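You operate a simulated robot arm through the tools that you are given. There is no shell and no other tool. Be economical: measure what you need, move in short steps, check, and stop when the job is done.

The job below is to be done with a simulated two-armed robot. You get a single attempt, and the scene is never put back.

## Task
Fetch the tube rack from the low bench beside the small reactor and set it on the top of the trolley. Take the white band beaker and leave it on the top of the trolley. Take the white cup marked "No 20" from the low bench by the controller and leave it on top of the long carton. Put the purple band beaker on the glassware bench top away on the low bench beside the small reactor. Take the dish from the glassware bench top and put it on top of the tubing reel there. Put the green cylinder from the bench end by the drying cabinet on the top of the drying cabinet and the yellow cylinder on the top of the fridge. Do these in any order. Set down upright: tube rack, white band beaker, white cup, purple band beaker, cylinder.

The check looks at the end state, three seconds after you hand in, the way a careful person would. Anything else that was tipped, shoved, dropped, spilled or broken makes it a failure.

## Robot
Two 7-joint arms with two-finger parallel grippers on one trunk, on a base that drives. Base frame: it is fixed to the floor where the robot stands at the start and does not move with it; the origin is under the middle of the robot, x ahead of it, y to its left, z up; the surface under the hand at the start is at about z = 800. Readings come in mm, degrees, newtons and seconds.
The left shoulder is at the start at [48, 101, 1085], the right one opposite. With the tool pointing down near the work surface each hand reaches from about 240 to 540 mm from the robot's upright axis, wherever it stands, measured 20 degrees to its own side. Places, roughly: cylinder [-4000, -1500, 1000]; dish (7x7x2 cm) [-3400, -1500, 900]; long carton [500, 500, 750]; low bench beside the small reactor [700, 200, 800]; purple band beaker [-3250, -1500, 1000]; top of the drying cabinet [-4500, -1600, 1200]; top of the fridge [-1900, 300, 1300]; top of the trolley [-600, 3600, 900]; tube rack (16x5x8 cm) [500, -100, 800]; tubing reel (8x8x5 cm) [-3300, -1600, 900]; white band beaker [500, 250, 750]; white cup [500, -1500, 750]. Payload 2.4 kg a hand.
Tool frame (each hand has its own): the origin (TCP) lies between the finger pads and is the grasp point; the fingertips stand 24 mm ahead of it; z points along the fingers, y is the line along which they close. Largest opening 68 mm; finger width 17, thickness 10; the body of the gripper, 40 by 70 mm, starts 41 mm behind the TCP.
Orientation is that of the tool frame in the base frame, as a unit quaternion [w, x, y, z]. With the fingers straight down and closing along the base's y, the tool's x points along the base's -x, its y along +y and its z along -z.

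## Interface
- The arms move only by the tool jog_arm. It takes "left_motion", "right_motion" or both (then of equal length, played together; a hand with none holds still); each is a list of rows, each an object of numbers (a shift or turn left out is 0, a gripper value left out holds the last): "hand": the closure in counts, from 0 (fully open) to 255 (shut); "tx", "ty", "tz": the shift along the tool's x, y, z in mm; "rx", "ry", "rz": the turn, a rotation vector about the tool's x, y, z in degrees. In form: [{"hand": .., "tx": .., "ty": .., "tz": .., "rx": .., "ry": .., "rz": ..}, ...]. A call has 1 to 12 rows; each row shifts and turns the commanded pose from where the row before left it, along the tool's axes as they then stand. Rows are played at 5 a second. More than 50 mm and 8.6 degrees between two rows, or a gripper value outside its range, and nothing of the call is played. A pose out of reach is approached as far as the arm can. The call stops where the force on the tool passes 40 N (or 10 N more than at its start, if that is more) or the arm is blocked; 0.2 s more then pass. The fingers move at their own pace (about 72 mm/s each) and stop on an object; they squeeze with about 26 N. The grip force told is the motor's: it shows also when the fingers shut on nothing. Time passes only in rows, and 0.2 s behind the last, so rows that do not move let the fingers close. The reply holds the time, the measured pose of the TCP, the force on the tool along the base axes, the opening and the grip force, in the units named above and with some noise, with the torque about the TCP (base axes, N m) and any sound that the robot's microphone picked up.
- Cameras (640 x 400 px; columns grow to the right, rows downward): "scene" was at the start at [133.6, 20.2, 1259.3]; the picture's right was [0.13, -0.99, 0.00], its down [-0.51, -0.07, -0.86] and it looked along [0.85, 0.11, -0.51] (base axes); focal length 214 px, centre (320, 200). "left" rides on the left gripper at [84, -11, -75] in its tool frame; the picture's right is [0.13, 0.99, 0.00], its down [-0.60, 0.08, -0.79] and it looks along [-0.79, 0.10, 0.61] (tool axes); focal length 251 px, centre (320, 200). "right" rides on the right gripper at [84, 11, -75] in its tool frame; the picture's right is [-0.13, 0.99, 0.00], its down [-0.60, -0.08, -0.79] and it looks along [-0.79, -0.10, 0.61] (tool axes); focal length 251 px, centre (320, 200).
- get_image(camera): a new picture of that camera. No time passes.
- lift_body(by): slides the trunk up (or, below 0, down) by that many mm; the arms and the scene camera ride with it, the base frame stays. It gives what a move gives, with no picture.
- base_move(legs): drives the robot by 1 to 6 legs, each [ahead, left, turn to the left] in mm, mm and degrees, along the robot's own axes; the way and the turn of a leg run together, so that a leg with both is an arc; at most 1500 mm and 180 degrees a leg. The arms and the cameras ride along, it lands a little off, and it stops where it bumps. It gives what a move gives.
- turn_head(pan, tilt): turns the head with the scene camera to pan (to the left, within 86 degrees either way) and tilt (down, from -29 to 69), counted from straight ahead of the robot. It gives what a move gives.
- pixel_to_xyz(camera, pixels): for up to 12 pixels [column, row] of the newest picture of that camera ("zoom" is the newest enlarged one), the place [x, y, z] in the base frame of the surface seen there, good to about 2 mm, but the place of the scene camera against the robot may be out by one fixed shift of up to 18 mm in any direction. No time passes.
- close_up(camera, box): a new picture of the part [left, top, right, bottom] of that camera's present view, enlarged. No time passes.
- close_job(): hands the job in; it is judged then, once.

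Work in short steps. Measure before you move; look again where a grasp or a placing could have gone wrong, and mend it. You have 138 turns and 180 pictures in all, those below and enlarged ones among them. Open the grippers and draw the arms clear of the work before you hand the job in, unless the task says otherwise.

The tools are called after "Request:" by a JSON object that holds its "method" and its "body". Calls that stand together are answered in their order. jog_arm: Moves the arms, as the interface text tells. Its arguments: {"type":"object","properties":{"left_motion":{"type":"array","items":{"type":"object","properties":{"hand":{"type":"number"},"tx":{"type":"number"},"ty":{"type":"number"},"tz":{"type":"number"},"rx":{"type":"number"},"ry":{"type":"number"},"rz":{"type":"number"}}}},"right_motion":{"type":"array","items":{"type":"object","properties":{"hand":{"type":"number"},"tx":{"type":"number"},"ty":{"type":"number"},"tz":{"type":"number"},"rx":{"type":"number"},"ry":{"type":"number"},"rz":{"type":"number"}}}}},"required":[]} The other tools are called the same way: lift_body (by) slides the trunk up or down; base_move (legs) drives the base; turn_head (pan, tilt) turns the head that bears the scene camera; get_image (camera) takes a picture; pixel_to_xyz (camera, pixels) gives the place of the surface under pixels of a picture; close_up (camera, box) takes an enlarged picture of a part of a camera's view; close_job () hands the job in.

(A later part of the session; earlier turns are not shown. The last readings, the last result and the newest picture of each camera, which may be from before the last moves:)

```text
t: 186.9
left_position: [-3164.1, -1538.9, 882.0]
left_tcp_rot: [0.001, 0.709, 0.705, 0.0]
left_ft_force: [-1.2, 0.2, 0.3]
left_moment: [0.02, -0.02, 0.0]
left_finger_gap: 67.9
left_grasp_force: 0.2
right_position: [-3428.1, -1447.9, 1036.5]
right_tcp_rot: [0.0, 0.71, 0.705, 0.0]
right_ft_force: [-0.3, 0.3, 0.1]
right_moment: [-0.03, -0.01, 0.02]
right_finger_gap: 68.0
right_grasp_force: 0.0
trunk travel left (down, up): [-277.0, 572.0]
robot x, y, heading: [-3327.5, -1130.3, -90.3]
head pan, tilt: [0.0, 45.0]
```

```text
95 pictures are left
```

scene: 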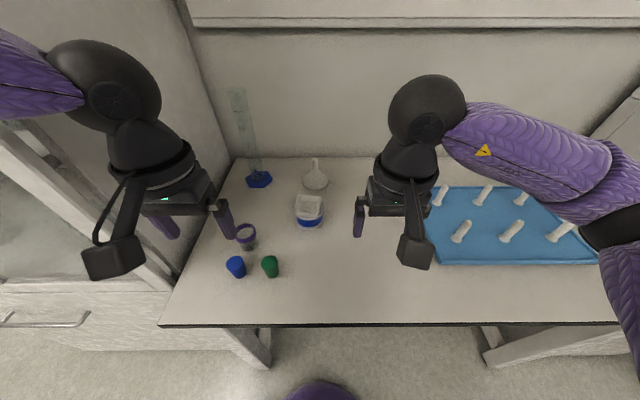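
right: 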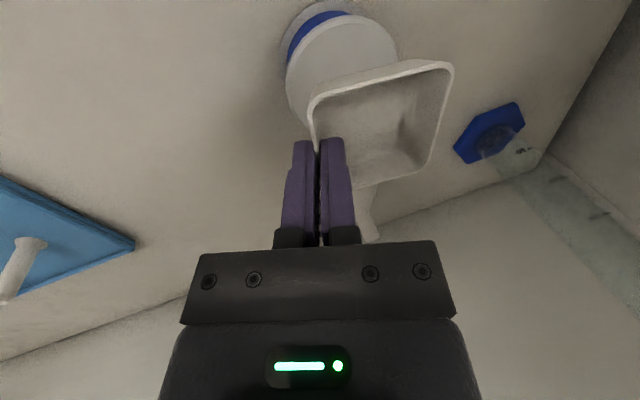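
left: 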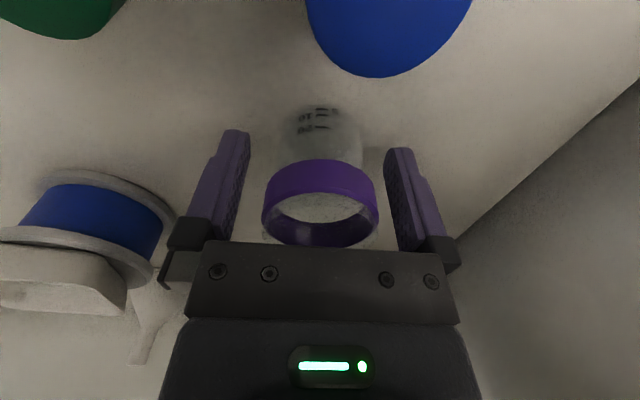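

The beaker is between the fingers at a good height. I close and lift.

Request:
{"method": "jog_arm", "body": {"left_motion": [{"hand": 255}, {}, {}, {}, {"tz": -15}, {"tz": -25}, {"tz": -25}, {"tz": -25}, {}]}}

Request:
{"method": "get_image", "body": {"camera": "left"}}

Request:
{"method": "get_image", "body": {"camera": "scene"}}

```text
t: 188.9
left_position: [-3165.4, -1540.4, 971.6]
left_tcp_rot: [0.0, 0.709, 0.705, 0.0]
left_ft_force: [-0.2, 0.8, -0.7]
left_moment: [0.02, 0.0, 0.0]
left_finger_gap: 44.9
left_grasp_force: 25.6
right_position: [-3428.1, -1447.8, 1037.4]
right_tcp_rot: [0.001, 0.709, 0.705, 0.0]
right_ft_force: [-0.2, -0.8, -1.0]
right_moment: [0.02, 0.0, -0.01]
right_finger_gap: 67.8
right_grasp_force: 0.1
trunk travel left (down, up): [-277.0, 572.0]
robot x, y, heading: [-3330.2, -1133.6, -90.2]
head pan, tilt: [0.0, 45.0]
```

```text
94 pictures are left
```

left: 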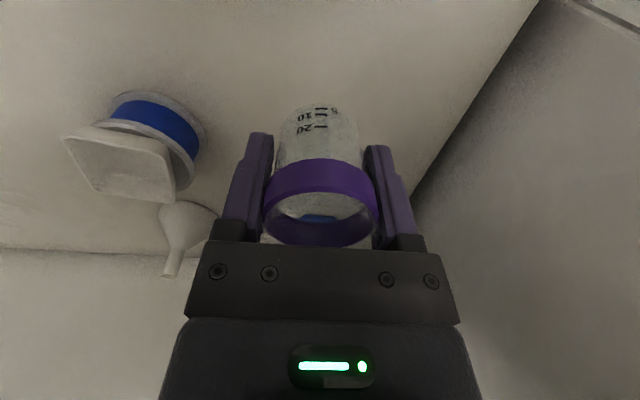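

```text
93 pictures are left
```

scene: 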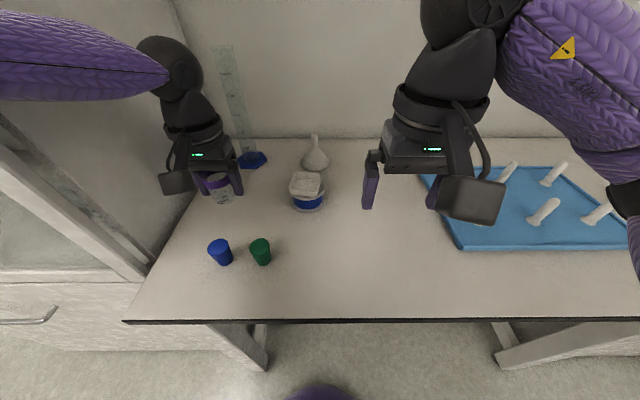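

Purple beaker held. I raise and retract it, back out, and strafe right toward the cylinders.

Request:
{"method": "jog_arm", "body": {"left_motion": [{"tz": -30}, {"tz": -30}, {"tx": 30}, {"tx": 30}, {"tx": 30}, {"tx": 30}, {}], "right_motion": [{"tz": -30}, {"tx": 20}, {"tx": 20}, {"tx": 20}, {}, {}, {}]}}

Request:
{"method": "base_move", "body": {"legs": [[-200, 0, 0], [0, -560, 0.3]]}}

Request:
{"method": "turn_head", "body": {"pan": -10, "tilt": 35}}

Request:
{"method": "get_image", "body": {"camera": "scene"}}

Request:
{"method": "get_image", "body": {"camera": "right"}}

```text
t: 190.5
left_position: [-3165.4, -1417.6, 1032.6]
left_tcp_rot: [0.0, 0.709, 0.705, 0.0]
left_ft_force: [0.6, -0.2, -1.0]
left_moment: [0.02, 0.0, 0.03]
left_finger_gap: 44.8
left_grasp_force: 26.0
right_position: [-3427.8, -1387.8, 1065.5]
right_tcp_rot: [0.0, 0.709, 0.705, 0.001]
right_ft_force: [0.2, 0.3, 0.3]
right_moment: [0.02, -0.03, -0.03]
right_finger_gap: 67.8
right_grasp_force: 0.1
trunk travel left (down, up): [-277.0, 572.0]
robot x, y, heading: [-3331.4, -1135.2, -90.4]
head pan, tilt: [0.0, 45.0]
```

```text
t: 195.0
left_position: [-3732.3, -1215.1, 1032.6]
left_tcp_rot: [0.0, 0.71, 0.704, 0.0]
left_ft_force: [0.7, 0.0, 0.2]
left_moment: [-0.01, 0.0, 0.03]
left_finger_gap: 44.0
left_grasp_force: 26.1
right_position: [-3996.0, -1184.3, 1065.8]
right_tcp_rot: [0.0, 0.71, 0.704, 0.0]
right_ft_force: [0.6, 0.3, 0.6]
right_moment: [0.0, -0.02, 0.0]
right_finger_gap: 68.1
right_grasp_force: 0.1
trunk travel left (down, up): [-277.0, 572.0]
robot x, y, heading: [-3900.8, -928.6, -90.4]
head pan, tilt: [0.0, 45.0]
```

```text
t: 195.7
left_position: [-3733.1, -1215.9, 1031.0]
left_tcp_rot: [0.001, 0.711, 0.704, 0.0]
left_ft_force: [0.2, -0.5, -0.4]
left_moment: [-0.02, 0.0, 0.02]
left_finger_gap: 43.8
left_grasp_force: 26.7
right_position: [-3995.0, -1184.3, 1066.0]
right_tcp_rot: [0.001, 0.71, 0.704, 0.0]
right_ft_force: [-0.8, 0.6, 0.1]
right_moment: [-0.03, -0.01, -0.02]
right_finger_gap: 68.0
right_grasp_force: 0.1
trunk travel left (down, up): [-277.0, 572.0]
robot x, y, heading: [-3896.5, -927.1, -90.8]
head pan, tilt: [-10.0, 35.0]
```

```text
92 pictures are left
```

scene: 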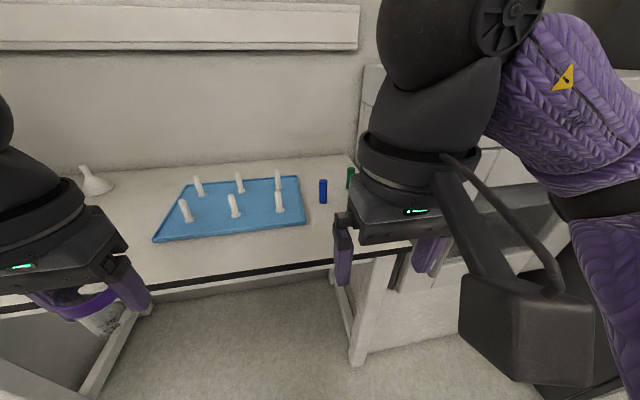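

```text
91 pictures are left
```

right: 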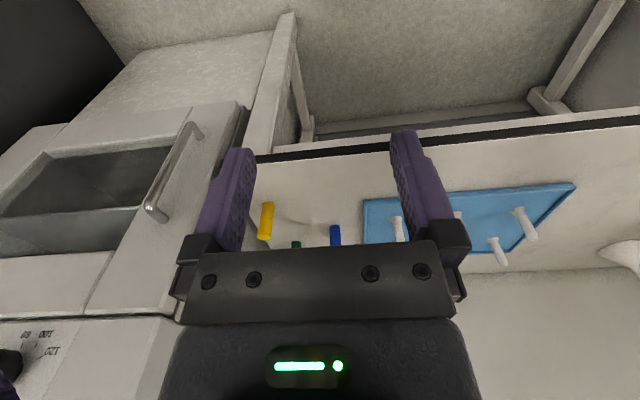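

Three cylinders near the drying cabinet: yellow (266,220), green (297,244), blue (335,235). I measure them and the cabinet.

Request:
{"method": "close_up", "body": {"camera": "right", "box": [230, 170, 410, 260]}}

Request:
{"method": "pixel_to_xyz", "body": {"camera": "right", "pixels": [[266, 205], [264, 238], [297, 243], [335, 228], [200, 180], [150, 190], [245, 115], [285, 90], [240, 210], [100, 280], [45, 170]]}}

Request:
{"method": "pixel_to_xyz", "body": {"camera": "scene", "pixels": [[500, 60], [620, 250], [350, 178], [323, 185], [323, 200], [370, 90], [600, 330], [415, 20]]}}

```text
3.56 times, centred on (320, 215) of right
```

zoom: 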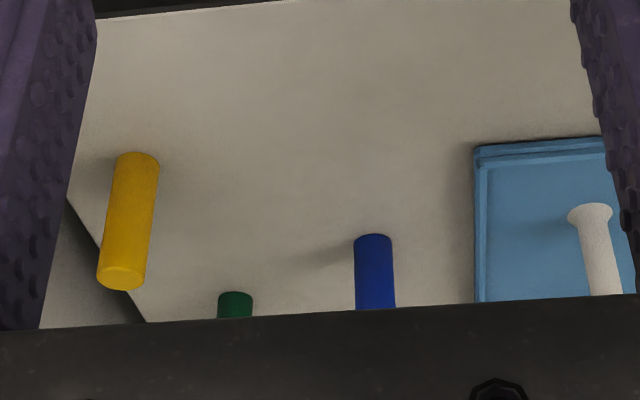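

```text
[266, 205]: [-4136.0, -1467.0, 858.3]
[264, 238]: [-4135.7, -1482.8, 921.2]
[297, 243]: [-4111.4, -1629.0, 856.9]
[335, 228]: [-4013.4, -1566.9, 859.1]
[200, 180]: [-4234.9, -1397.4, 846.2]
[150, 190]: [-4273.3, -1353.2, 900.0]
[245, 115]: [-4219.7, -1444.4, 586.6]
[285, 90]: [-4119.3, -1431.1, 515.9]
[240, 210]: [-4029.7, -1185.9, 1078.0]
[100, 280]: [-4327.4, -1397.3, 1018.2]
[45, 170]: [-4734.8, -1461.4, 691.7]
```

```text
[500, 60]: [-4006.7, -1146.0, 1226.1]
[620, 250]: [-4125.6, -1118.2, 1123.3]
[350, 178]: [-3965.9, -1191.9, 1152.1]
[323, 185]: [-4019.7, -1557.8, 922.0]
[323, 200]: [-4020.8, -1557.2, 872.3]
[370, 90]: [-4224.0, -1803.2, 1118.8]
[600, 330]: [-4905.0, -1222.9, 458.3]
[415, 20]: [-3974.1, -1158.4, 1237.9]
```

Green stands at (-4111,-1637), yellow at (-4136,-1480), 73 mm tall; the dryer side is x≈-4220 and its front y≈-1397. I position the base at about (-3930,-1155), clear of the dryer.

Request:
{"method": "base_move", "body": {"legs": [[228, -33, 0.8]]}}

Request:
{"method": "jog_arm", "body": {"right_motion": [{"tx": -15, "ty": -20}, {"tx": -20, "ty": -20}, {"tx": -20, "ty": -20}, {"tx": -20, "ty": -15}, {"tx": -20}, {}]}}

Request:
{"method": "get_image", "body": {"camera": "right"}}

Request:
{"method": "get_image", "body": {"camera": "scene"}}

```text
t: 197.4
left_position: [-3756.9, -1426.9, 1025.7]
left_tcp_rot: [-0.007, 0.731, 0.682, 0.0]
left_ft_force: [-1.1, -0.7, 0.8]
left_moment: [0.06, -0.07, 0.01]
left_finger_gap: 42.4
left_grasp_force: 26.2
right_position: [-4017.4, -1379.7, 1062.7]
right_tcp_rot: [-0.011, 0.731, 0.682, 0.001]
right_ft_force: [-7.5, -1.8, 0.2]
right_moment: [0.06, -0.47, -0.04]
right_finger_gap: 67.9
right_grasp_force: 0.0
trunk travel left (down, up): [-277.0, 572.0]
robot x, y, heading: [-3919.2, -1119.4, -94.1]
head pan, tilt: [-10.0, 35.0]
```

```text
t: 198.8
left_position: [-3767.6, -1413.8, 1030.5]
left_tcp_rot: [-0.002, 0.733, 0.68, -0.003]
left_ft_force: [-0.2, 1.0, 0.3]
left_moment: [0.01, 0.03, -0.02]
left_finger_gap: 42.3
left_grasp_force: 26.3
right_position: [-4110.3, -1453.4, 1063.3]
right_tcp_rot: [-0.006, 0.733, 0.68, 0.0]
right_ft_force: [0.4, -0.2, 0.4]
right_moment: [0.01, 0.06, -0.06]
right_finger_gap: 68.0
right_grasp_force: 0.0
trunk travel left (down, up): [-277.0, 572.0]
robot x, y, heading: [-3915.0, -1120.2, -94.6]
head pan, tilt: [-10.0, 35.0]
```

```text
89 pictures are left
```

right: 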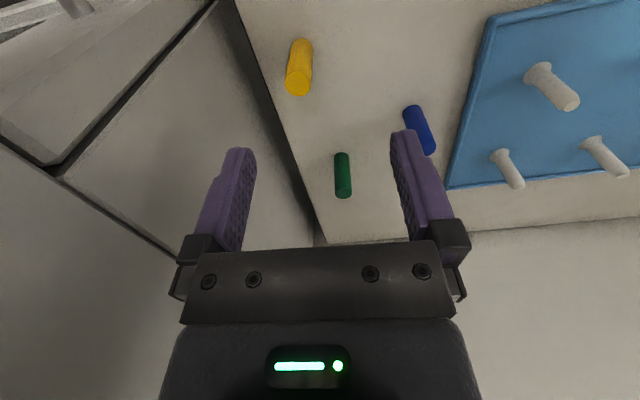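

```text
88 pictures are left
```

scene: 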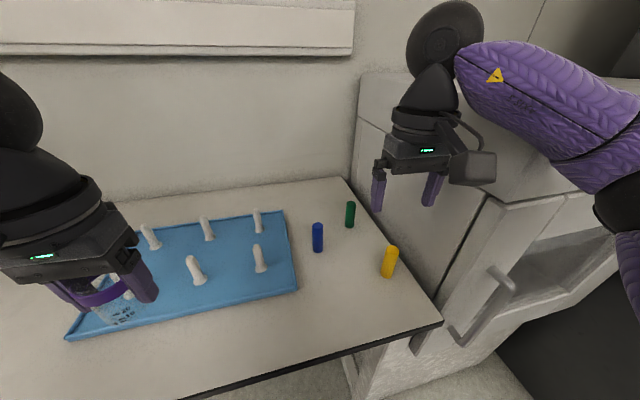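

The drive ended early with heading -94.6, so something touched on the right. I check the left grip on the beaker and where the right elbow is.

Request:
{"method": "get_image", "body": {"camera": "left"}}

Request:
{"method": "pixel_to_xyz", "body": {"camera": "scene", "pixels": [[600, 150], [625, 210], [560, 110], [495, 280], [500, 60], [630, 300], [470, 330], [590, 205]]}}

Request:
{"method": "turn_head", "body": {"pan": -55, "tilt": 50}}

Request:
{"method": "get_image", "body": {"camera": "scene"}}

```text
87 pictures are left
```

left: 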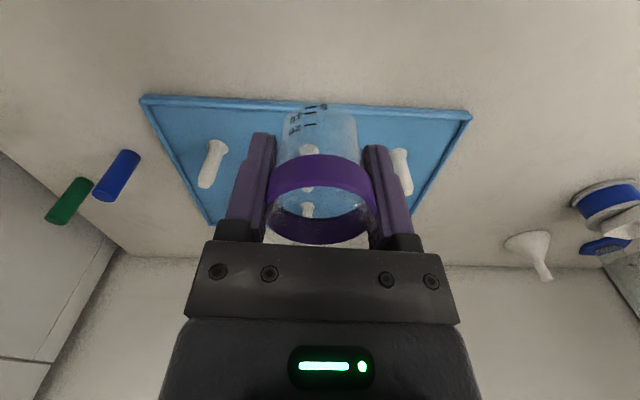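

```text
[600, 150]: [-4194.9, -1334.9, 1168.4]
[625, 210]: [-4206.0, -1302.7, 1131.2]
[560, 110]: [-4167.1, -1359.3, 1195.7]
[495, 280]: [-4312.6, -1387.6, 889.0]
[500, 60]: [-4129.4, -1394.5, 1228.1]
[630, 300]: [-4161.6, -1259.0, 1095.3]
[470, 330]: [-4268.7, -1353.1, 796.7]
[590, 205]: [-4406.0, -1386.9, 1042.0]
```

```text
t: 199.9
left_position: [-3767.1, -1416.3, 1031.3]
left_tcp_rot: [0.0, 0.733, 0.68, -0.002]
left_ft_force: [-0.4, -0.3, -0.3]
left_moment: [0.0, 0.03, -0.01]
left_finger_gap: 42.4
left_grasp_force: 26.6
right_position: [-4110.4, -1455.6, 1066.0]
right_tcp_rot: [-0.004, 0.734, 0.679, 0.0]
right_ft_force: [-0.4, -0.2, 0.0]
right_moment: [-0.02, -0.01, 0.0]
right_finger_gap: 68.0
right_grasp_force: 0.0
trunk travel left (down, up): [-277.0, 572.0]
robot x, y, heading: [-3915.4, -1120.2, -94.3]
head pan, tilt: [-55.0, 50.0]
```

```text
86 pictures are left
```

scene: 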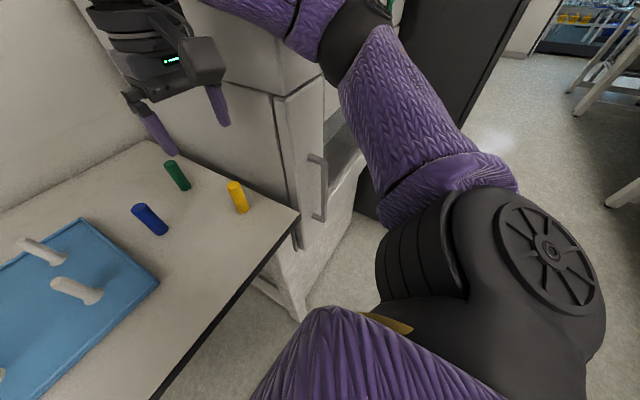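

Grip still fine. I look down to the front-right for what the base touched.

Request:
{"method": "turn_head", "body": {"pan": -25, "tilt": 69}}

Request:
{"method": "get_image", "body": {"camera": "scene"}}

Request:
{"method": "turn_head", "body": {"pan": 40, "tilt": 60}}

Request:
{"method": "get_image", "body": {"camera": "scene"}}

```text
t: 200.9
left_position: [-3766.9, -1416.3, 1031.7]
left_tcp_rot: [0.0, 0.735, 0.679, -0.002]
left_ft_force: [0.5, 0.5, -0.2]
left_moment: [0.0, -0.01, 0.01]
left_finger_gap: 42.5
left_grasp_force: 25.8
right_position: [-4110.6, -1455.9, 1065.9]
right_tcp_rot: [-0.004, 0.735, 0.679, -0.001]
right_ft_force: [-0.5, -0.2, 0.3]
right_moment: [0.01, 0.0, 0.02]
right_finger_gap: 68.2
right_grasp_force: 0.0
trunk travel left (down, up): [-277.0, 572.0]
robot x, y, heading: [-3915.8, -1121.3, -94.5]
head pan, tilt: [-25.0, 68.8]
```

```text
85 pictures are left
```

scene: 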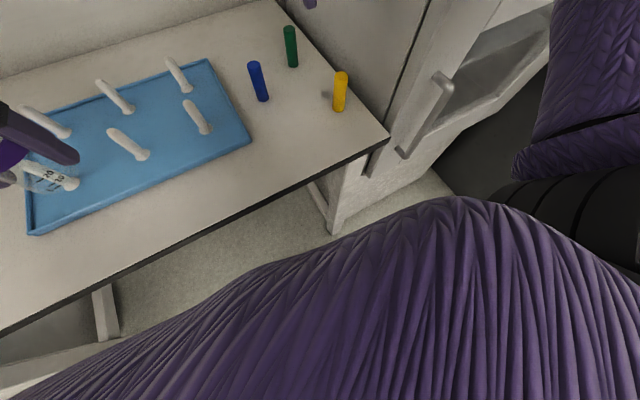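

```text
t: 202.2
left_position: [-3768.5, -1417.6, 1030.4]
left_tcp_rot: [-0.001, 0.734, 0.679, -0.002]
left_ft_force: [-0.1, -0.2, -1.0]
left_moment: [-0.01, 0.0, 0.02]
left_finger_gap: 42.5
left_grasp_force: 26.5
right_position: [-4110.1, -1454.8, 1065.5]
right_tcp_rot: [-0.005, 0.735, 0.678, -0.001]
right_ft_force: [-0.3, -0.2, -0.2]
right_moment: [-0.01, 0.04, 0.0]
right_finger_gap: 68.0
right_grasp_force: 0.1
trunk travel left (down, up): [-277.0, 572.0]
robot x, y, heading: [-3913.7, -1119.4, -94.6]
head pan, tilt: [40.0, 60.0]
```

```text
84 pictures are left
```

scene: 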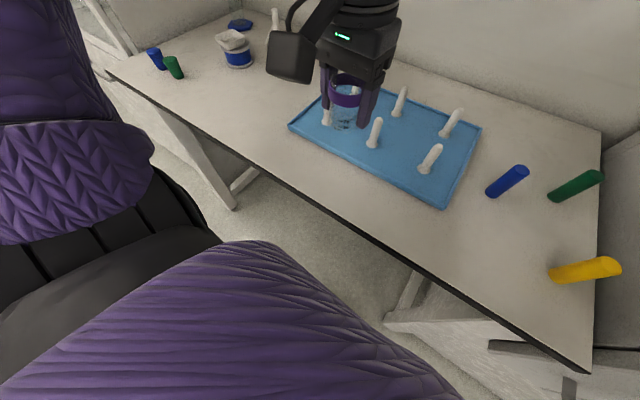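

There is also a middle leg at (210,180) in this view. I measure both legs against the base.

Request:
{"method": "pixel_to_xyz", "body": {"camera": "scene", "pixels": [[215, 180], [233, 205], [200, 150], [405, 300], [390, 320], [245, 180], [420, 320], [320, 230]]}}

```text
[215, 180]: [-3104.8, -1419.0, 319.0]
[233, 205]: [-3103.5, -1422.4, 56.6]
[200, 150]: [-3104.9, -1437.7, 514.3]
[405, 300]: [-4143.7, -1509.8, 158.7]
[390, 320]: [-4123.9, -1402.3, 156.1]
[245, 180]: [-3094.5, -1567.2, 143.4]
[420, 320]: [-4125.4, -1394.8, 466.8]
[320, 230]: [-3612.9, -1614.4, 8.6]
```

The base front (~275 mm) met the right bench leg (-4124,-1395). I back off, straighten, and enter between the legs further left at x≈-3760.

Request:
{"method": "base_move", "body": {"legs": [[-80, 0, 4.4], [0, 155, 0], [100, 0, 0]]}}

Request:
{"method": "base_move", "body": {"legs": [[75, 0, 0]]}}

```text
t: 205.1
left_position: [-3592.6, -1436.2, 1028.6]
left_tcp_rot: [-0.004, 0.703, 0.711, 0.005]
left_ft_force: [0.5, 0.0, 0.7]
left_moment: [0.0, -0.02, -0.03]
left_finger_gap: 42.4
left_grasp_force: 26.2
right_position: [-3929.2, -1505.2, 1058.5]
right_tcp_rot: [-0.007, 0.704, 0.71, 0.007]
right_ft_force: [-0.6, 0.5, 0.0]
right_moment: [-0.02, 0.03, 0.03]
right_finger_gap: 67.9
right_grasp_force: 0.0
trunk travel left (down, up): [-277.0, 572.0]
robot x, y, heading: [-3761.9, -1141.0, -89.5]
head pan, tilt: [40.0, 60.0]
```

```text
t: 206.1
left_position: [-3590.1, -1510.6, 1028.1]
left_tcp_rot: [-0.004, 0.703, 0.711, 0.004]
left_ft_force: [-0.8, 0.5, -0.1]
left_moment: [-0.02, 0.04, 0.0]
left_finger_gap: 42.3
left_grasp_force: 26.0
right_position: [-3928.3, -1580.2, 1058.1]
right_tcp_rot: [-0.006, 0.702, 0.712, 0.007]
right_ft_force: [0.1, -0.2, 0.3]
right_moment: [0.01, -0.02, -0.02]
right_finger_gap: 68.1
right_grasp_force: 0.1
trunk travel left (down, up): [-277.0, 572.0]
robot x, y, heading: [-3757.4, -1214.7, -89.4]
head pan, tilt: [40.0, 60.0]
```

Both hands read about 1° of pitch now; I look at the scene to make sure nothing is being touched.

Request:
{"method": "turn_head", "body": {"pan": -15, "tilt": 50}}

Request:
{"method": "get_image", "body": {"camera": "scene"}}

Request:
{"method": "get_image", "body": {"camera": "right"}}

```text
t: 207.3
left_position: [-3589.9, -1510.1, 1029.7]
left_tcp_rot: [-0.004, 0.703, 0.712, 0.005]
left_ft_force: [-0.8, 0.1, -0.7]
left_moment: [-0.01, -0.05, -0.02]
left_finger_gap: 42.2
left_grasp_force: 25.6
right_position: [-3928.8, -1579.6, 1058.2]
right_tcp_rot: [-0.007, 0.703, 0.712, 0.006]
right_ft_force: [-0.2, -0.1, 0.7]
right_moment: [-0.01, 0.02, 0.0]
right_finger_gap: 68.2
right_grasp_force: 0.0
trunk travel left (down, up): [-277.0, 572.0]
robot x, y, heading: [-3758.9, -1214.4, -89.3]
head pan, tilt: [-15.0, 50.0]
```

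```text
83 pictures are left
```

scene: 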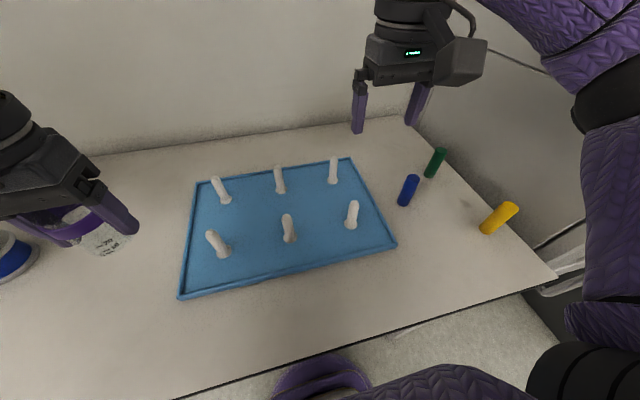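

```text
82 pictures are left
```

right: 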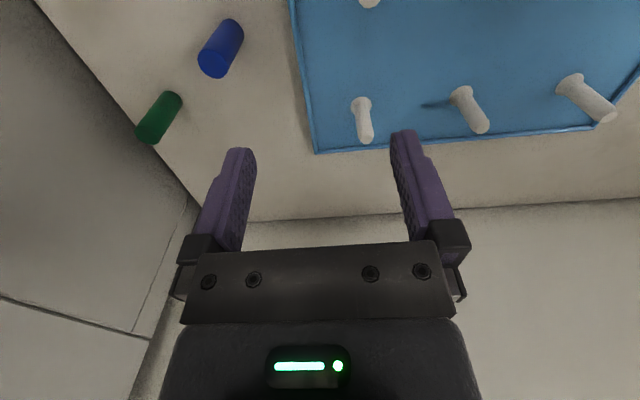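

I measure the purple dome at (320,380), which lies near the bench edge, and the cylinders.

Request:
{"method": "pixel_to_xyz", "body": {"camera": "scene", "pixels": [[320, 365], [320, 390], [290, 385], [355, 380], [270, 372], [390, 335]]}}

Request:
{"method": "close_up", "body": {"camera": "right", "box": [120, 10, 260, 150]}}

Request:
{"method": "pixel_to_xyz", "body": {"camera": "right", "pixels": [[148, 138], [172, 100], [160, 118], [140, 130], [157, 142], [212, 68], [232, 25], [100, 60]]}}

```text
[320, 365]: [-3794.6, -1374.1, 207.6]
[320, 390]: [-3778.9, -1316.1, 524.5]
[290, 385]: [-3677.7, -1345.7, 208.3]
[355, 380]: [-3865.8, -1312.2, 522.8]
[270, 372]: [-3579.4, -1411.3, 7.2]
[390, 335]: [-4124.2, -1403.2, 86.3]
```

```text
2.86 times, centred on (190, 80) of right
```

zoom: 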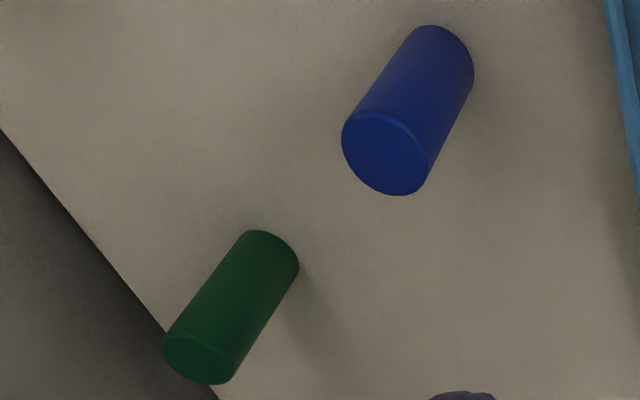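

```text
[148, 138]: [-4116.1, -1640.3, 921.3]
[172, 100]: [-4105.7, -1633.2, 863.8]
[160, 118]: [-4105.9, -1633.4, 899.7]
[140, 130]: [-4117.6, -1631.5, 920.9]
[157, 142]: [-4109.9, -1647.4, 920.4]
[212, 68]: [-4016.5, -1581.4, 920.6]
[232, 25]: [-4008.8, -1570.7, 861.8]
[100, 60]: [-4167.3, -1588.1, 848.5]
```

Nothing is touched (base dome 160 mm ahead, all below the bench). Green is centred at about (-4115,-1640). I nudge 20 mm ahead and move the right hand over it.

Request:
{"method": "base_move", "body": {"legs": [[20, 0, 0]]}}

Request:
{"method": "jog_arm", "body": {"right_motion": [{"ty": -37, "tx": -8}, {"ty": -37, "tx": -8}, {"ty": -37, "tx": -8}, {"ty": -37, "tx": -8}, {"ty": -37, "tx": -8}, {}]}}

Request:
{"method": "get_image", "body": {"camera": "right"}}

Request:
{"method": "get_image", "body": {"camera": "scene"}}

```text
t: 208.1
left_position: [-3589.8, -1530.5, 1028.2]
left_tcp_rot: [-0.004, 0.702, 0.712, 0.004]
left_ft_force: [-0.1, -0.3, 0.5]
left_moment: [0.02, -0.02, 0.01]
left_finger_gap: 42.4
left_grasp_force: 26.1
right_position: [-3928.0, -1601.0, 1058.9]
right_tcp_rot: [-0.007, 0.703, 0.711, 0.007]
right_ft_force: [-0.8, 0.0, -0.2]
right_moment: [-0.01, 0.01, 0.01]
right_finger_gap: 68.1
right_grasp_force: 0.0
trunk travel left (down, up): [-277.0, 572.0]
robot x, y, heading: [-3760.0, -1236.9, -89.5]
head pan, tilt: [-15.0, 50.0]
```

```text
t: 209.5
left_position: [-3590.1, -1529.4, 1027.8]
left_tcp_rot: [-0.003, 0.702, 0.712, 0.006]
left_ft_force: [0.0, -0.6, -0.4]
left_moment: [-0.03, -0.01, -0.01]
left_finger_gap: 42.6
left_grasp_force: 26.0
right_position: [-4099.3, -1633.1, 1056.2]
right_tcp_rot: [-0.006, 0.703, 0.711, 0.006]
right_ft_force: [0.2, 0.6, -0.9]
right_moment: [0.02, 0.01, 0.04]
right_finger_gap: 68.1
right_grasp_force: 0.1
right hand out of reach, approached as far as the arm can: row 5
trunk travel left (down, up): [-277.0, 572.0]
robot x, y, heading: [-3760.9, -1235.1, -89.3]
head pan, tilt: [-15.0, 50.0]
```

```text
80 pictures are left
```

right: 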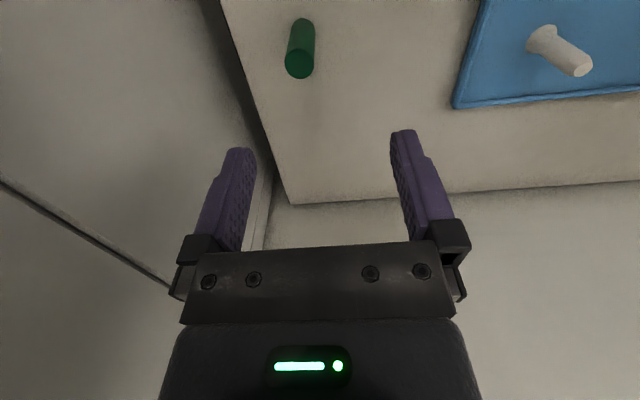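

```text
79 pictures are left
```

scene: 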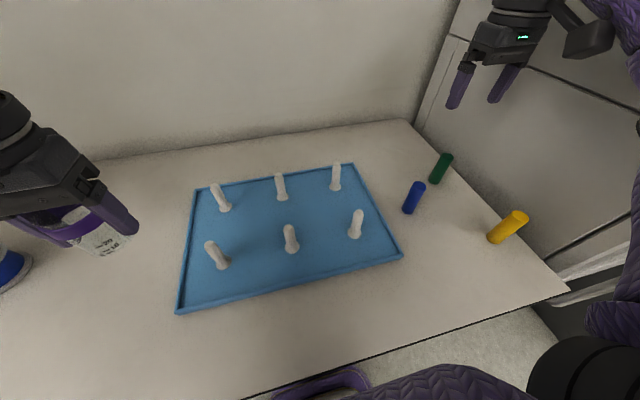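

I lower to just above the cylinder top, where reach is better, and then shift the last 16 mm.

Request:
{"method": "jog_arm", "body": {"right_motion": [{"tz": 30}, {"tz": 30}, {"tz": 30}, {"ty": -8, "tx": -4}, {"ty": -8, "tx": -3}, {}]}}

Request:
{"method": "get_image", "body": {"camera": "right"}}

Request:
{"method": "pixel_to_xyz", "body": {"camera": "right", "pixels": [[300, 40], [310, 40], [320, 40], [305, 60]]}}

```text
t: 210.9
left_position: [-3590.1, -1529.6, 1027.8]
left_tcp_rot: [-0.003, 0.703, 0.712, 0.004]
left_ft_force: [-0.3, -1.5, 0.0]
left_moment: [-0.04, -0.01, 0.01]
left_finger_gap: 42.2
left_grasp_force: 26.0
right_position: [-4114.2, -1638.6, 965.4]
right_tcp_rot: [-0.007, 0.704, 0.711, 0.006]
right_ft_force: [-0.2, -0.3, 0.3]
right_moment: [0.0, -0.01, -0.01]
right_finger_gap: 68.2
right_grasp_force: 0.0
trunk travel left (down, up): [-277.0, 572.0]
robot x, y, heading: [-3757.8, -1234.9, -89.3]
head pan, tilt: [-15.0, 50.0]
```

```text
78 pictures are left
```

right: 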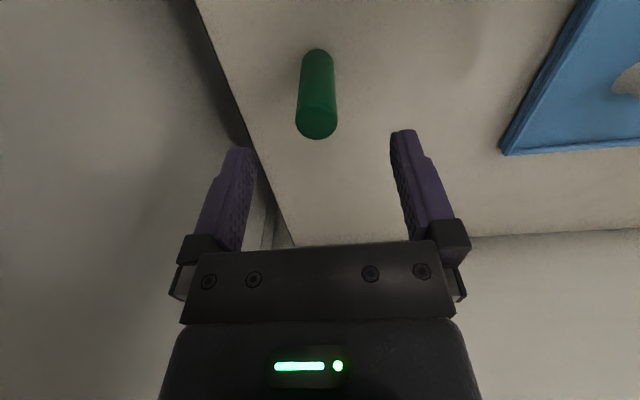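

```text
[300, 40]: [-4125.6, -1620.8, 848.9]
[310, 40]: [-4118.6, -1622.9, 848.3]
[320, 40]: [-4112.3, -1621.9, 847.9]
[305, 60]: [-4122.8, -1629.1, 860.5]
```

Cylinder is centred (col 316). I lower 70 mm and close.

Request:
{"method": "jog_arm", "body": {"right_motion": [{"tz": 25}, {"tz": 25}, {"tz": 20}, {}, {"hand": 255}, {}, {}, {}]}}

Request:
{"method": "get_image", "body": {"camera": "right"}}

```text
t: 212.7
left_position: [-3589.4, -1529.1, 1027.6]
left_tcp_rot: [-0.004, 0.703, 0.711, 0.006]
left_ft_force: [-0.1, -0.3, 0.1]
left_moment: [0.03, -0.01, -0.02]
left_finger_gap: 42.2
left_grasp_force: 26.4
right_position: [-4114.8, -1636.6, 896.2]
right_tcp_rot: [-0.007, 0.703, 0.711, 0.007]
right_ft_force: [0.0, 0.8, 0.6]
right_moment: [0.01, -0.04, 0.0]
right_finger_gap: 23.6
right_grasp_force: 26.1
trunk travel left (down, up): [-277.0, 572.0]
robot x, y, heading: [-3759.2, -1235.1, -89.4]
head pan, tilt: [-15.0, 50.0]
```

```text
77 pictures are left
```

right: 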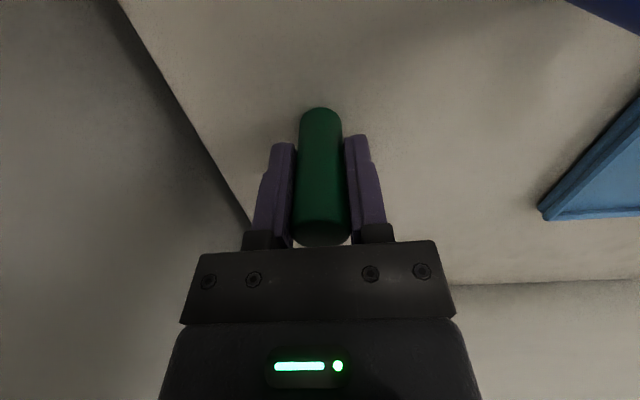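

Green gripped (23.6 mm). I lift, swing it toward +x, then back out.

Request:
{"method": "jog_arm", "body": {"right_motion": [{"tz": -15}, {"tz": -30}, {"tz": -30, "ty": 10}, {"tz": -15, "ty": 40}, {"ty": 45}, {"ty": 45}, {"tx": 30, "tz": -20}, {"tx": 30, "tz": -20}, {"tx": 30}, {}]}}

Request:
{"method": "base_move", "body": {"legs": [[-330, 0, 0], [0, -600, 0]]}}

Request:
{"method": "turn_head", "body": {"pan": -10, "tilt": 20}}

Request:
{"method": "get_image", "body": {"camera": "scene"}}

```text
t: 214.9
left_position: [-3590.1, -1530.0, 1027.0]
left_tcp_rot: [-0.004, 0.703, 0.712, 0.005]
left_ft_force: [-0.4, -0.4, -0.9]
left_moment: [-0.02, 0.01, -0.02]
left_finger_gap: 42.3
left_grasp_force: 25.7
right_position: [-3975.0, -1547.5, 1030.3]
right_tcp_rot: [-0.007, 0.703, 0.711, 0.006]
right_ft_force: [0.7, 0.0, -1.0]
right_moment: [0.02, 0.01, 0.01]
right_finger_gap: 23.2
right_grasp_force: 26.0
trunk travel left (down, up): [-277.0, 572.0]
robot x, y, heading: [-3763.6, -1232.8, -89.2]
head pan, tilt: [-15.0, 50.0]
```

```text
t: 220.1
left_position: [-4195.4, -1207.2, 1028.4]
left_tcp_rot: [-0.002, 0.701, 0.713, 0.005]
left_ft_force: [1.2, 0.2, -1.1]
left_moment: [-0.04, -0.03, 0.03]
left_finger_gap: 42.4
left_grasp_force: 25.8
right_position: [-4580.3, -1225.5, 1029.7]
right_tcp_rot: [-0.006, 0.701, 0.713, 0.007]
right_ft_force: [0.2, -0.4, 0.7]
right_moment: [0.0, 0.01, 0.0]
right_finger_gap: 23.3
right_grasp_force: 26.0
trunk travel left (down, up): [-277.0, 572.0]
robot x, y, heading: [-4370.6, -913.4, -89.2]
head pan, tilt: [-15.0, 50.0]
```

```text
t: 221.1
left_position: [-4193.3, -1205.9, 1027.4]
left_tcp_rot: [-0.003, 0.701, 0.713, 0.006]
left_ft_force: [-0.3, 1.2, 0.0]
left_moment: [0.01, -0.02, 0.02]
left_finger_gap: 42.4
left_grasp_force: 25.5
right_position: [-4581.5, -1224.9, 1030.1]
right_tcp_rot: [-0.007, 0.701, 0.713, 0.006]
right_ft_force: [0.0, -0.2, -1.2]
right_moment: [0.0, 0.01, -0.03]
right_finger_gap: 23.3
right_grasp_force: 25.7
trunk travel left (down, up): [-277.0, 572.0]
robot x, y, heading: [-4365.7, -912.0, -89.1]
head pan, tilt: [-10.0, 20.0]
```

```text
76 pictures are left
```

scene: 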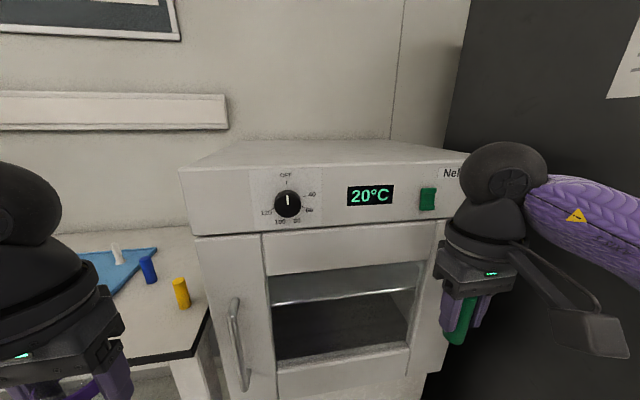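

Dryer's top spans the picture from (185,165) to (470,150), with a dark tall unit to its right. I measure it.

Request:
{"method": "pixel_to_xyz", "body": {"camera": "scene", "pixels": [[190, 167], [330, 160], [300, 148], [300, 143], [450, 155], [380, 142], [480, 100], [190, 200], [440, 200], [235, 320]]}}

Request:
{"method": "lift_body", "body": {"by": 300}}

Request:
{"method": "turn_head", "body": {"pan": -10, "tilt": 30}}

Request:
{"method": "get_image", "body": {"camera": "scene"}}

```text
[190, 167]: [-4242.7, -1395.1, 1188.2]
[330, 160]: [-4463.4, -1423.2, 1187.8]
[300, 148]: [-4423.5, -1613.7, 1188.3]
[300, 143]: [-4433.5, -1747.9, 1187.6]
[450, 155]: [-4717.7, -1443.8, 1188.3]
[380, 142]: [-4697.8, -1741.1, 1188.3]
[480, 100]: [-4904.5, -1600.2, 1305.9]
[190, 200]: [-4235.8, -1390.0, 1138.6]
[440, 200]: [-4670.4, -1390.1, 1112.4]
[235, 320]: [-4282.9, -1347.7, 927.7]
```

```text
t: 224.1
left_position: [-4194.1, -1205.0, 1327.4]
left_tcp_rot: [-0.003, 0.7, 0.714, 0.005]
left_ft_force: [1.0, -0.1, -0.6]
left_moment: [0.01, -0.05, 0.01]
left_finger_gap: 42.5
left_grasp_force: 25.8
right_position: [-4581.5, -1226.0, 1330.5]
right_tcp_rot: [-0.007, 0.701, 0.713, 0.007]
right_ft_force: [0.1, -1.1, -1.1]
right_moment: [-0.01, 0.0, 0.01]
right_finger_gap: 23.3
right_grasp_force: 26.1
trunk travel left (down, up): [-577.0, 272.0]
robot x, y, heading: [-4366.9, -912.6, -89.1]
head pan, tilt: [-10.0, 20.0]
```

```text
t: 224.8
left_position: [-4195.4, -1205.8, 1328.2]
left_tcp_rot: [-0.003, 0.701, 0.713, 0.006]
left_ft_force: [-0.5, 1.1, -0.5]
left_moment: [0.0, -0.03, -0.01]
left_finger_gap: 42.6
left_grasp_force: 26.0
right_position: [-4580.6, -1225.8, 1330.2]
right_tcp_rot: [-0.006, 0.701, 0.713, 0.007]
right_ft_force: [-0.5, 0.1, -0.5]
right_moment: [0.0, -0.02, -0.04]
right_finger_gap: 23.2
right_grasp_force: 26.2
trunk travel left (down, up): [-577.0, 272.0]
robot x, y, heading: [-4367.3, -912.2, -89.1]
head pan, tilt: [-10.0, 30.0]
```

```text
75 pictures are left
```

scene: 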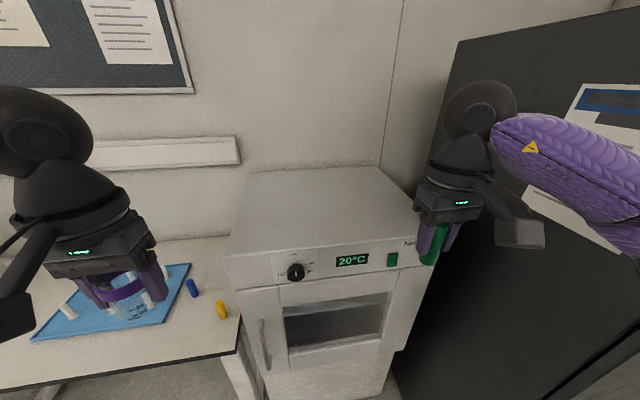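

Dryer top is free at z≈1179. I drive in, shift left a little from the tall unit, and bring the green cylinder over the top.

Request:
{"method": "base_move", "body": {"legs": [[165, 50, -0.9]]}}

Request:
{"method": "jog_arm", "body": {"right_motion": [{"tx": -25, "ty": 10}, {"tx": -25, "ty": 10}, {"tx": -25, "ty": 10}, {"tx": -25, "ty": 10}, {}]}}

Request:
{"method": "get_image", "body": {"camera": "right"}}

Request:
{"method": "pixel_to_xyz", "body": {"camera": "right", "pixels": [[250, 100], [400, 100], [320, 60], [200, 150], [420, 150], [320, 90]]}}

```text
t: 226.2
left_position: [-4148.7, -1370.9, 1328.4]
left_tcp_rot: [-0.004, 0.706, 0.708, 0.006]
left_ft_force: [0.5, -0.3, -0.9]
left_moment: [0.01, 0.0, 0.01]
left_finger_gap: 42.3
left_grasp_force: 26.0
right_position: [-4534.1, -1383.1, 1329.9]
right_tcp_rot: [-0.007, 0.706, 0.708, 0.006]
right_ft_force: [0.1, -0.1, -0.1]
right_moment: [0.06, 0.02, -0.03]
right_finger_gap: 23.0
right_grasp_force: 25.8
trunk travel left (down, up): [-577.0, 272.0]
robot x, y, heading: [-4316.6, -1071.3, -90.0]
head pan, tilt: [-10.0, 30.0]
```

```text
t: 227.4
left_position: [-4149.3, -1370.2, 1328.3]
left_tcp_rot: [-0.003, 0.706, 0.708, 0.006]
left_ft_force: [0.0, -0.2, 0.1]
left_moment: [0.01, 0.04, -0.01]
left_finger_gap: 42.4
left_grasp_force: 26.3
right_position: [-4493.8, -1484.1, 1329.5]
right_tcp_rot: [-0.008, 0.706, 0.708, 0.007]
right_ft_force: [0.4, 0.4, -0.4]
right_moment: [-0.01, -0.02, 0.03]
right_finger_gap: 23.2
right_grasp_force: 25.6
trunk travel left (down, up): [-577.0, 272.0]
robot x, y, heading: [-4320.6, -1074.4, -90.0]
head pan, tilt: [-10.0, 30.0]
```

```text
74 pictures are left
```

right: 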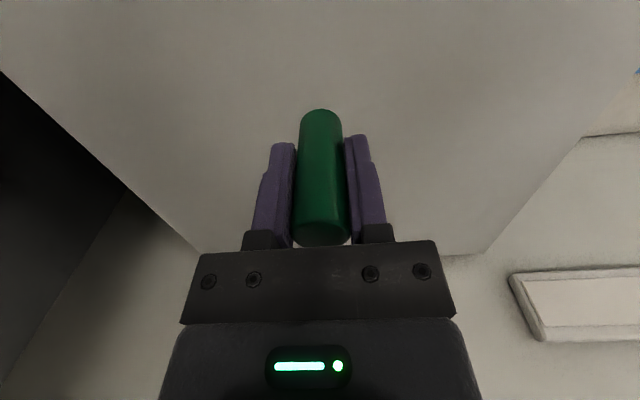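

```text
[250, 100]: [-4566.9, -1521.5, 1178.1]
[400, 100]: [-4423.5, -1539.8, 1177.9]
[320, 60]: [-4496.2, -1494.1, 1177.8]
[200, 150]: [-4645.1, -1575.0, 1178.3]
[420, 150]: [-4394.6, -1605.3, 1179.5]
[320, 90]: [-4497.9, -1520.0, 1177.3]
```

Top z=1178. I lower to just above contact (TCP ≈1227).

Request:
{"method": "jog_arm", "body": {"right_motion": [{"tz": 30}, {"tz": 30}, {"tz": 25}, {"tz": 12}, {"tz": 4}, {}]}}

Request:
{"method": "jog_arm", "body": {"right_motion": [{"tz": 1}, {"tz": 1}, {}]}}

```text
t: 228.8
left_position: [-4149.7, -1368.8, 1327.7]
left_tcp_rot: [-0.003, 0.706, 0.708, 0.006]
left_ft_force: [-0.3, -0.6, -1.0]
left_moment: [0.01, 0.0, 0.04]
left_finger_gap: 42.5
left_grasp_force: 25.8
right_position: [-4496.0, -1481.2, 1227.9]
right_tcp_rot: [-0.008, 0.706, 0.708, 0.006]
right_ft_force: [-0.4, -0.2, -0.2]
right_moment: [0.0, -0.04, 0.03]
right_finger_gap: 23.2
right_grasp_force: 26.3
trunk travel left (down, up): [-577.0, 272.0]
robot x, y, heading: [-4315.3, -1076.8, -90.2]
head pan, tilt: [-10.0, 30.0]
```

```text
t: 229.7
left_position: [-4148.6, -1370.0, 1327.3]
left_tcp_rot: [-0.003, 0.707, 0.708, 0.006]
left_ft_force: [-0.5, 0.4, 0.1]
left_moment: [0.03, -0.02, 0.0]
left_finger_gap: 42.2
left_grasp_force: 26.1
right_position: [-4495.9, -1481.6, 1224.5]
right_tcp_rot: [-0.007, 0.707, 0.708, 0.007]
right_ft_force: [-0.1, 0.2, 1.3]
right_moment: [0.02, 0.02, 0.0]
right_finger_gap: 23.2
right_grasp_force: 26.0
trunk travel left (down, up): [-577.0, 272.0]
robot x, y, heading: [-4315.6, -1073.3, -90.2]
head pan, tilt: [-10.0, 30.0]
```

Contact is light (1.3 N at z 1224.5). I open, rise and look.

Request:
{"method": "jog_arm", "body": {"right_motion": [{"tz": 0.5}, {"hand": 120}, {}, {}, {"tz": -20}, {"tz": -30}, {"tz": -30}, {"tz": -30}, {}]}}

Request:
{"method": "get_image", "body": {"camera": "scene"}}

Request:
{"method": "get_image", "body": {"camera": "right"}}

```text
t: 231.7
left_position: [-4150.5, -1369.9, 1327.7]
left_tcp_rot: [-0.003, 0.707, 0.707, 0.006]
left_ft_force: [-0.2, 1.1, 0.2]
left_moment: [0.01, 0.02, 0.02]
left_finger_gap: 42.4
left_grasp_force: 25.9
right_position: [-4493.5, -1483.2, 1334.5]
right_tcp_rot: [-0.007, 0.707, 0.707, 0.007]
right_ft_force: [-0.9, 0.9, 0.2]
right_moment: [-0.01, -0.03, -0.01]
right_finger_gap: 35.7
right_grasp_force: 0.0
trunk travel left (down, up): [-577.0, 272.0]
robot x, y, heading: [-4319.8, -1072.0, -90.1]
head pan, tilt: [-10.0, 30.0]
```

```text
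73 pictures are left
```

scene: 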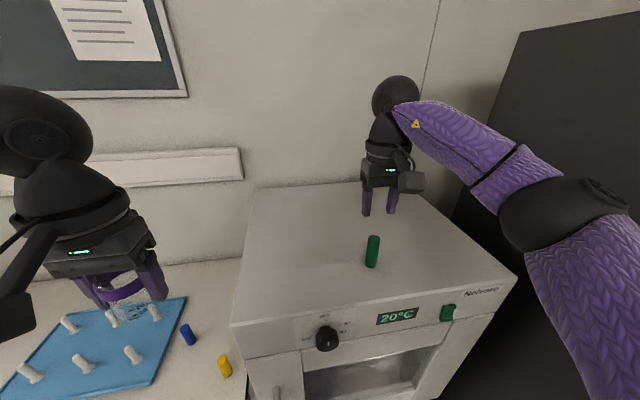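

```text
72 pictures are left
```

right: 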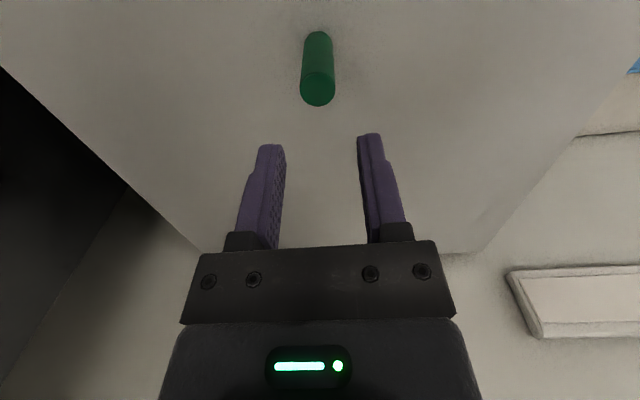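

Green stands upright on the dryer. I retract, back off, strafe left, and lower the trunk for the yellow cylinder.

Request:
{"method": "jog_arm", "body": {"right_motion": [{"tx": 30, "hand": 0}, {"tx": 30}, {"tx": 30}, {"tx": 10}]}}

Request:
{"method": "base_move", "body": {"legs": [[-150, 0, 0], [0, 370, 0.2]]}}

Request:
{"method": "lift_body", "body": {"by": -280}}

Request:
{"method": "base_move", "body": {"legs": [[140, 0, 0]]}}

Request:
{"method": "get_image", "body": {"camera": "right"}}

Request:
{"method": "get_image", "body": {"camera": "left"}}

```text
t: 232.7
left_position: [-4148.5, -1368.5, 1326.6]
left_tcp_rot: [-0.003, 0.706, 0.708, 0.004]
left_ft_force: [-0.5, -1.0, -0.2]
left_moment: [0.05, -0.01, -0.01]
left_finger_gap: 42.1
left_grasp_force: 26.1
right_position: [-4494.5, -1381.8, 1335.2]
right_tcp_rot: [-0.007, 0.707, 0.707, 0.006]
right_ft_force: [0.2, -0.8, 0.3]
right_moment: [-0.02, 0.0, 0.04]
right_finger_gap: 68.0
right_grasp_force: 0.1
trunk travel left (down, up): [-577.0, 272.0]
robot x, y, heading: [-4315.7, -1072.8, -90.0]
head pan, tilt: [-10.0, 30.0]
```

```text
t: 236.0
left_position: [-3777.4, -1221.1, 1328.5]
left_tcp_rot: [-0.004, 0.707, 0.707, 0.005]
left_ft_force: [0.0, 1.1, 0.3]
left_moment: [-0.03, 0.03, -0.01]
left_finger_gap: 42.6
left_grasp_force: 26.0
right_position: [-4121.8, -1234.7, 1335.7]
right_tcp_rot: [-0.007, 0.707, 0.707, 0.006]
right_ft_force: [0.0, -0.3, 0.1]
right_moment: [0.0, 0.02, 0.01]
right_finger_gap: 67.9
right_grasp_force: 0.1
trunk travel left (down, up): [-577.0, 272.0]
robot x, y, heading: [-3941.1, -921.6, -90.4]
head pan, tilt: [-10.0, 30.0]
```

```text
t: 238.8
left_position: [-3776.1, -1221.2, 1048.4]
left_tcp_rot: [-0.003, 0.707, 0.707, 0.005]
left_ft_force: [-0.5, 0.1, -0.2]
left_moment: [-0.04, 0.03, 0.02]
left_finger_gap: 42.5
left_grasp_force: 26.0
right_position: [-4123.4, -1234.4, 1056.0]
right_tcp_rot: [-0.006, 0.708, 0.706, 0.006]
right_ft_force: [0.1, -0.6, 0.6]
right_moment: [0.03, 0.01, -0.01]
right_finger_gap: 67.9
right_grasp_force: 0.0
trunk travel left (down, up): [-297.0, 552.0]
robot x, y, heading: [-3945.7, -923.2, -90.0]
head pan, tilt: [-10.0, 30.0]
```

```text
t: 240.2
left_position: [-3776.4, -1363.8, 1048.0]
left_tcp_rot: [-0.003, 0.707, 0.707, 0.006]
left_ft_force: [0.2, 0.3, -0.8]
left_moment: [-0.01, -0.01, 0.0]
left_finger_gap: 42.6
left_grasp_force: 25.5
right_position: [-4122.8, -1376.4, 1057.0]
right_tcp_rot: [-0.007, 0.707, 0.707, 0.007]
right_ft_force: [0.2, -0.2, 0.0]
right_moment: [-0.02, 0.01, 0.0]
right_finger_gap: 68.2
right_grasp_force: 0.1
trunk travel left (down, up): [-297.0, 552.0]
robot x, y, heading: [-3944.0, -1065.6, -90.1]
head pan, tilt: [-10.0, 30.0]
```

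```text
71 pictures are left
```

right: 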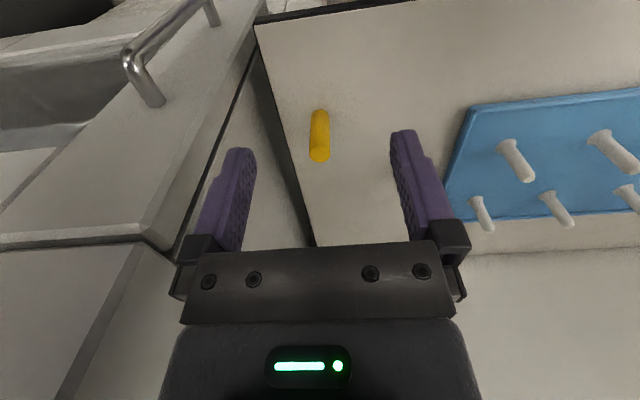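

```text
70 pictures are left
```

left: 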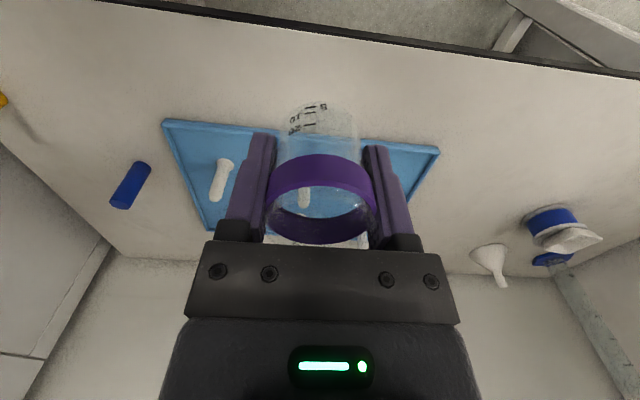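

I measure the yellow cylinder's position.

Request:
{"method": "pixel_to_xyz", "body": {"camera": "right", "pixels": [[320, 155], [319, 130], [319, 115], [311, 153], [328, 155], [320, 148]]}}

```text
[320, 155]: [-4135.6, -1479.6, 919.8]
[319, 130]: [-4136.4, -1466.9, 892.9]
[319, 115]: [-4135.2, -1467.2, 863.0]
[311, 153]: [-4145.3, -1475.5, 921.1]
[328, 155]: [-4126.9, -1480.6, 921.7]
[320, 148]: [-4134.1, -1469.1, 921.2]
```

Yellow centre (-4136,-1478). I move above it, lower to z≈896, and close.

Request:
{"method": "jog_arm", "body": {"right_motion": [{"tx": -34, "ty": -4}, {"tx": -34, "ty": -4}, {"tx": -34, "ty": -5}, {"tz": 35}, {"tz": 35}, {"tz": 35}, {"tz": 35}, {"tz": 21}, {"hand": 255}, {}, {}, {}]}}

Request:
{"method": "get_image", "body": {"camera": "right"}}

```text
t: 242.8
left_position: [-3775.0, -1351.6, 1049.0]
left_tcp_rot: [-0.004, 0.715, 0.699, -0.001]
left_ft_force: [0.5, 0.0, -0.9]
left_moment: [0.04, -0.01, 0.01]
left_finger_gap: 42.3
left_grasp_force: 26.8
right_position: [-4136.2, -1456.2, 900.3]
right_tcp_rot: [-0.008, 0.716, 0.698, 0.001]
right_ft_force: [-0.5, 0.2, 0.6]
right_moment: [0.01, 0.0, 0.03]
right_finger_gap: 0.0
right_grasp_force: 23.8
trunk travel left (down, up): [-297.0, 552.0]
robot x, y, heading: [-3945.7, -1060.1, -91.4]
head pan, tilt: [-10.0, 30.0]
```

```text
69 pictures are left
```

right: 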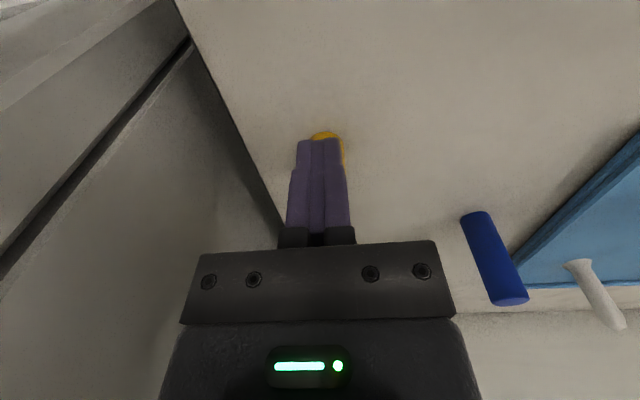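

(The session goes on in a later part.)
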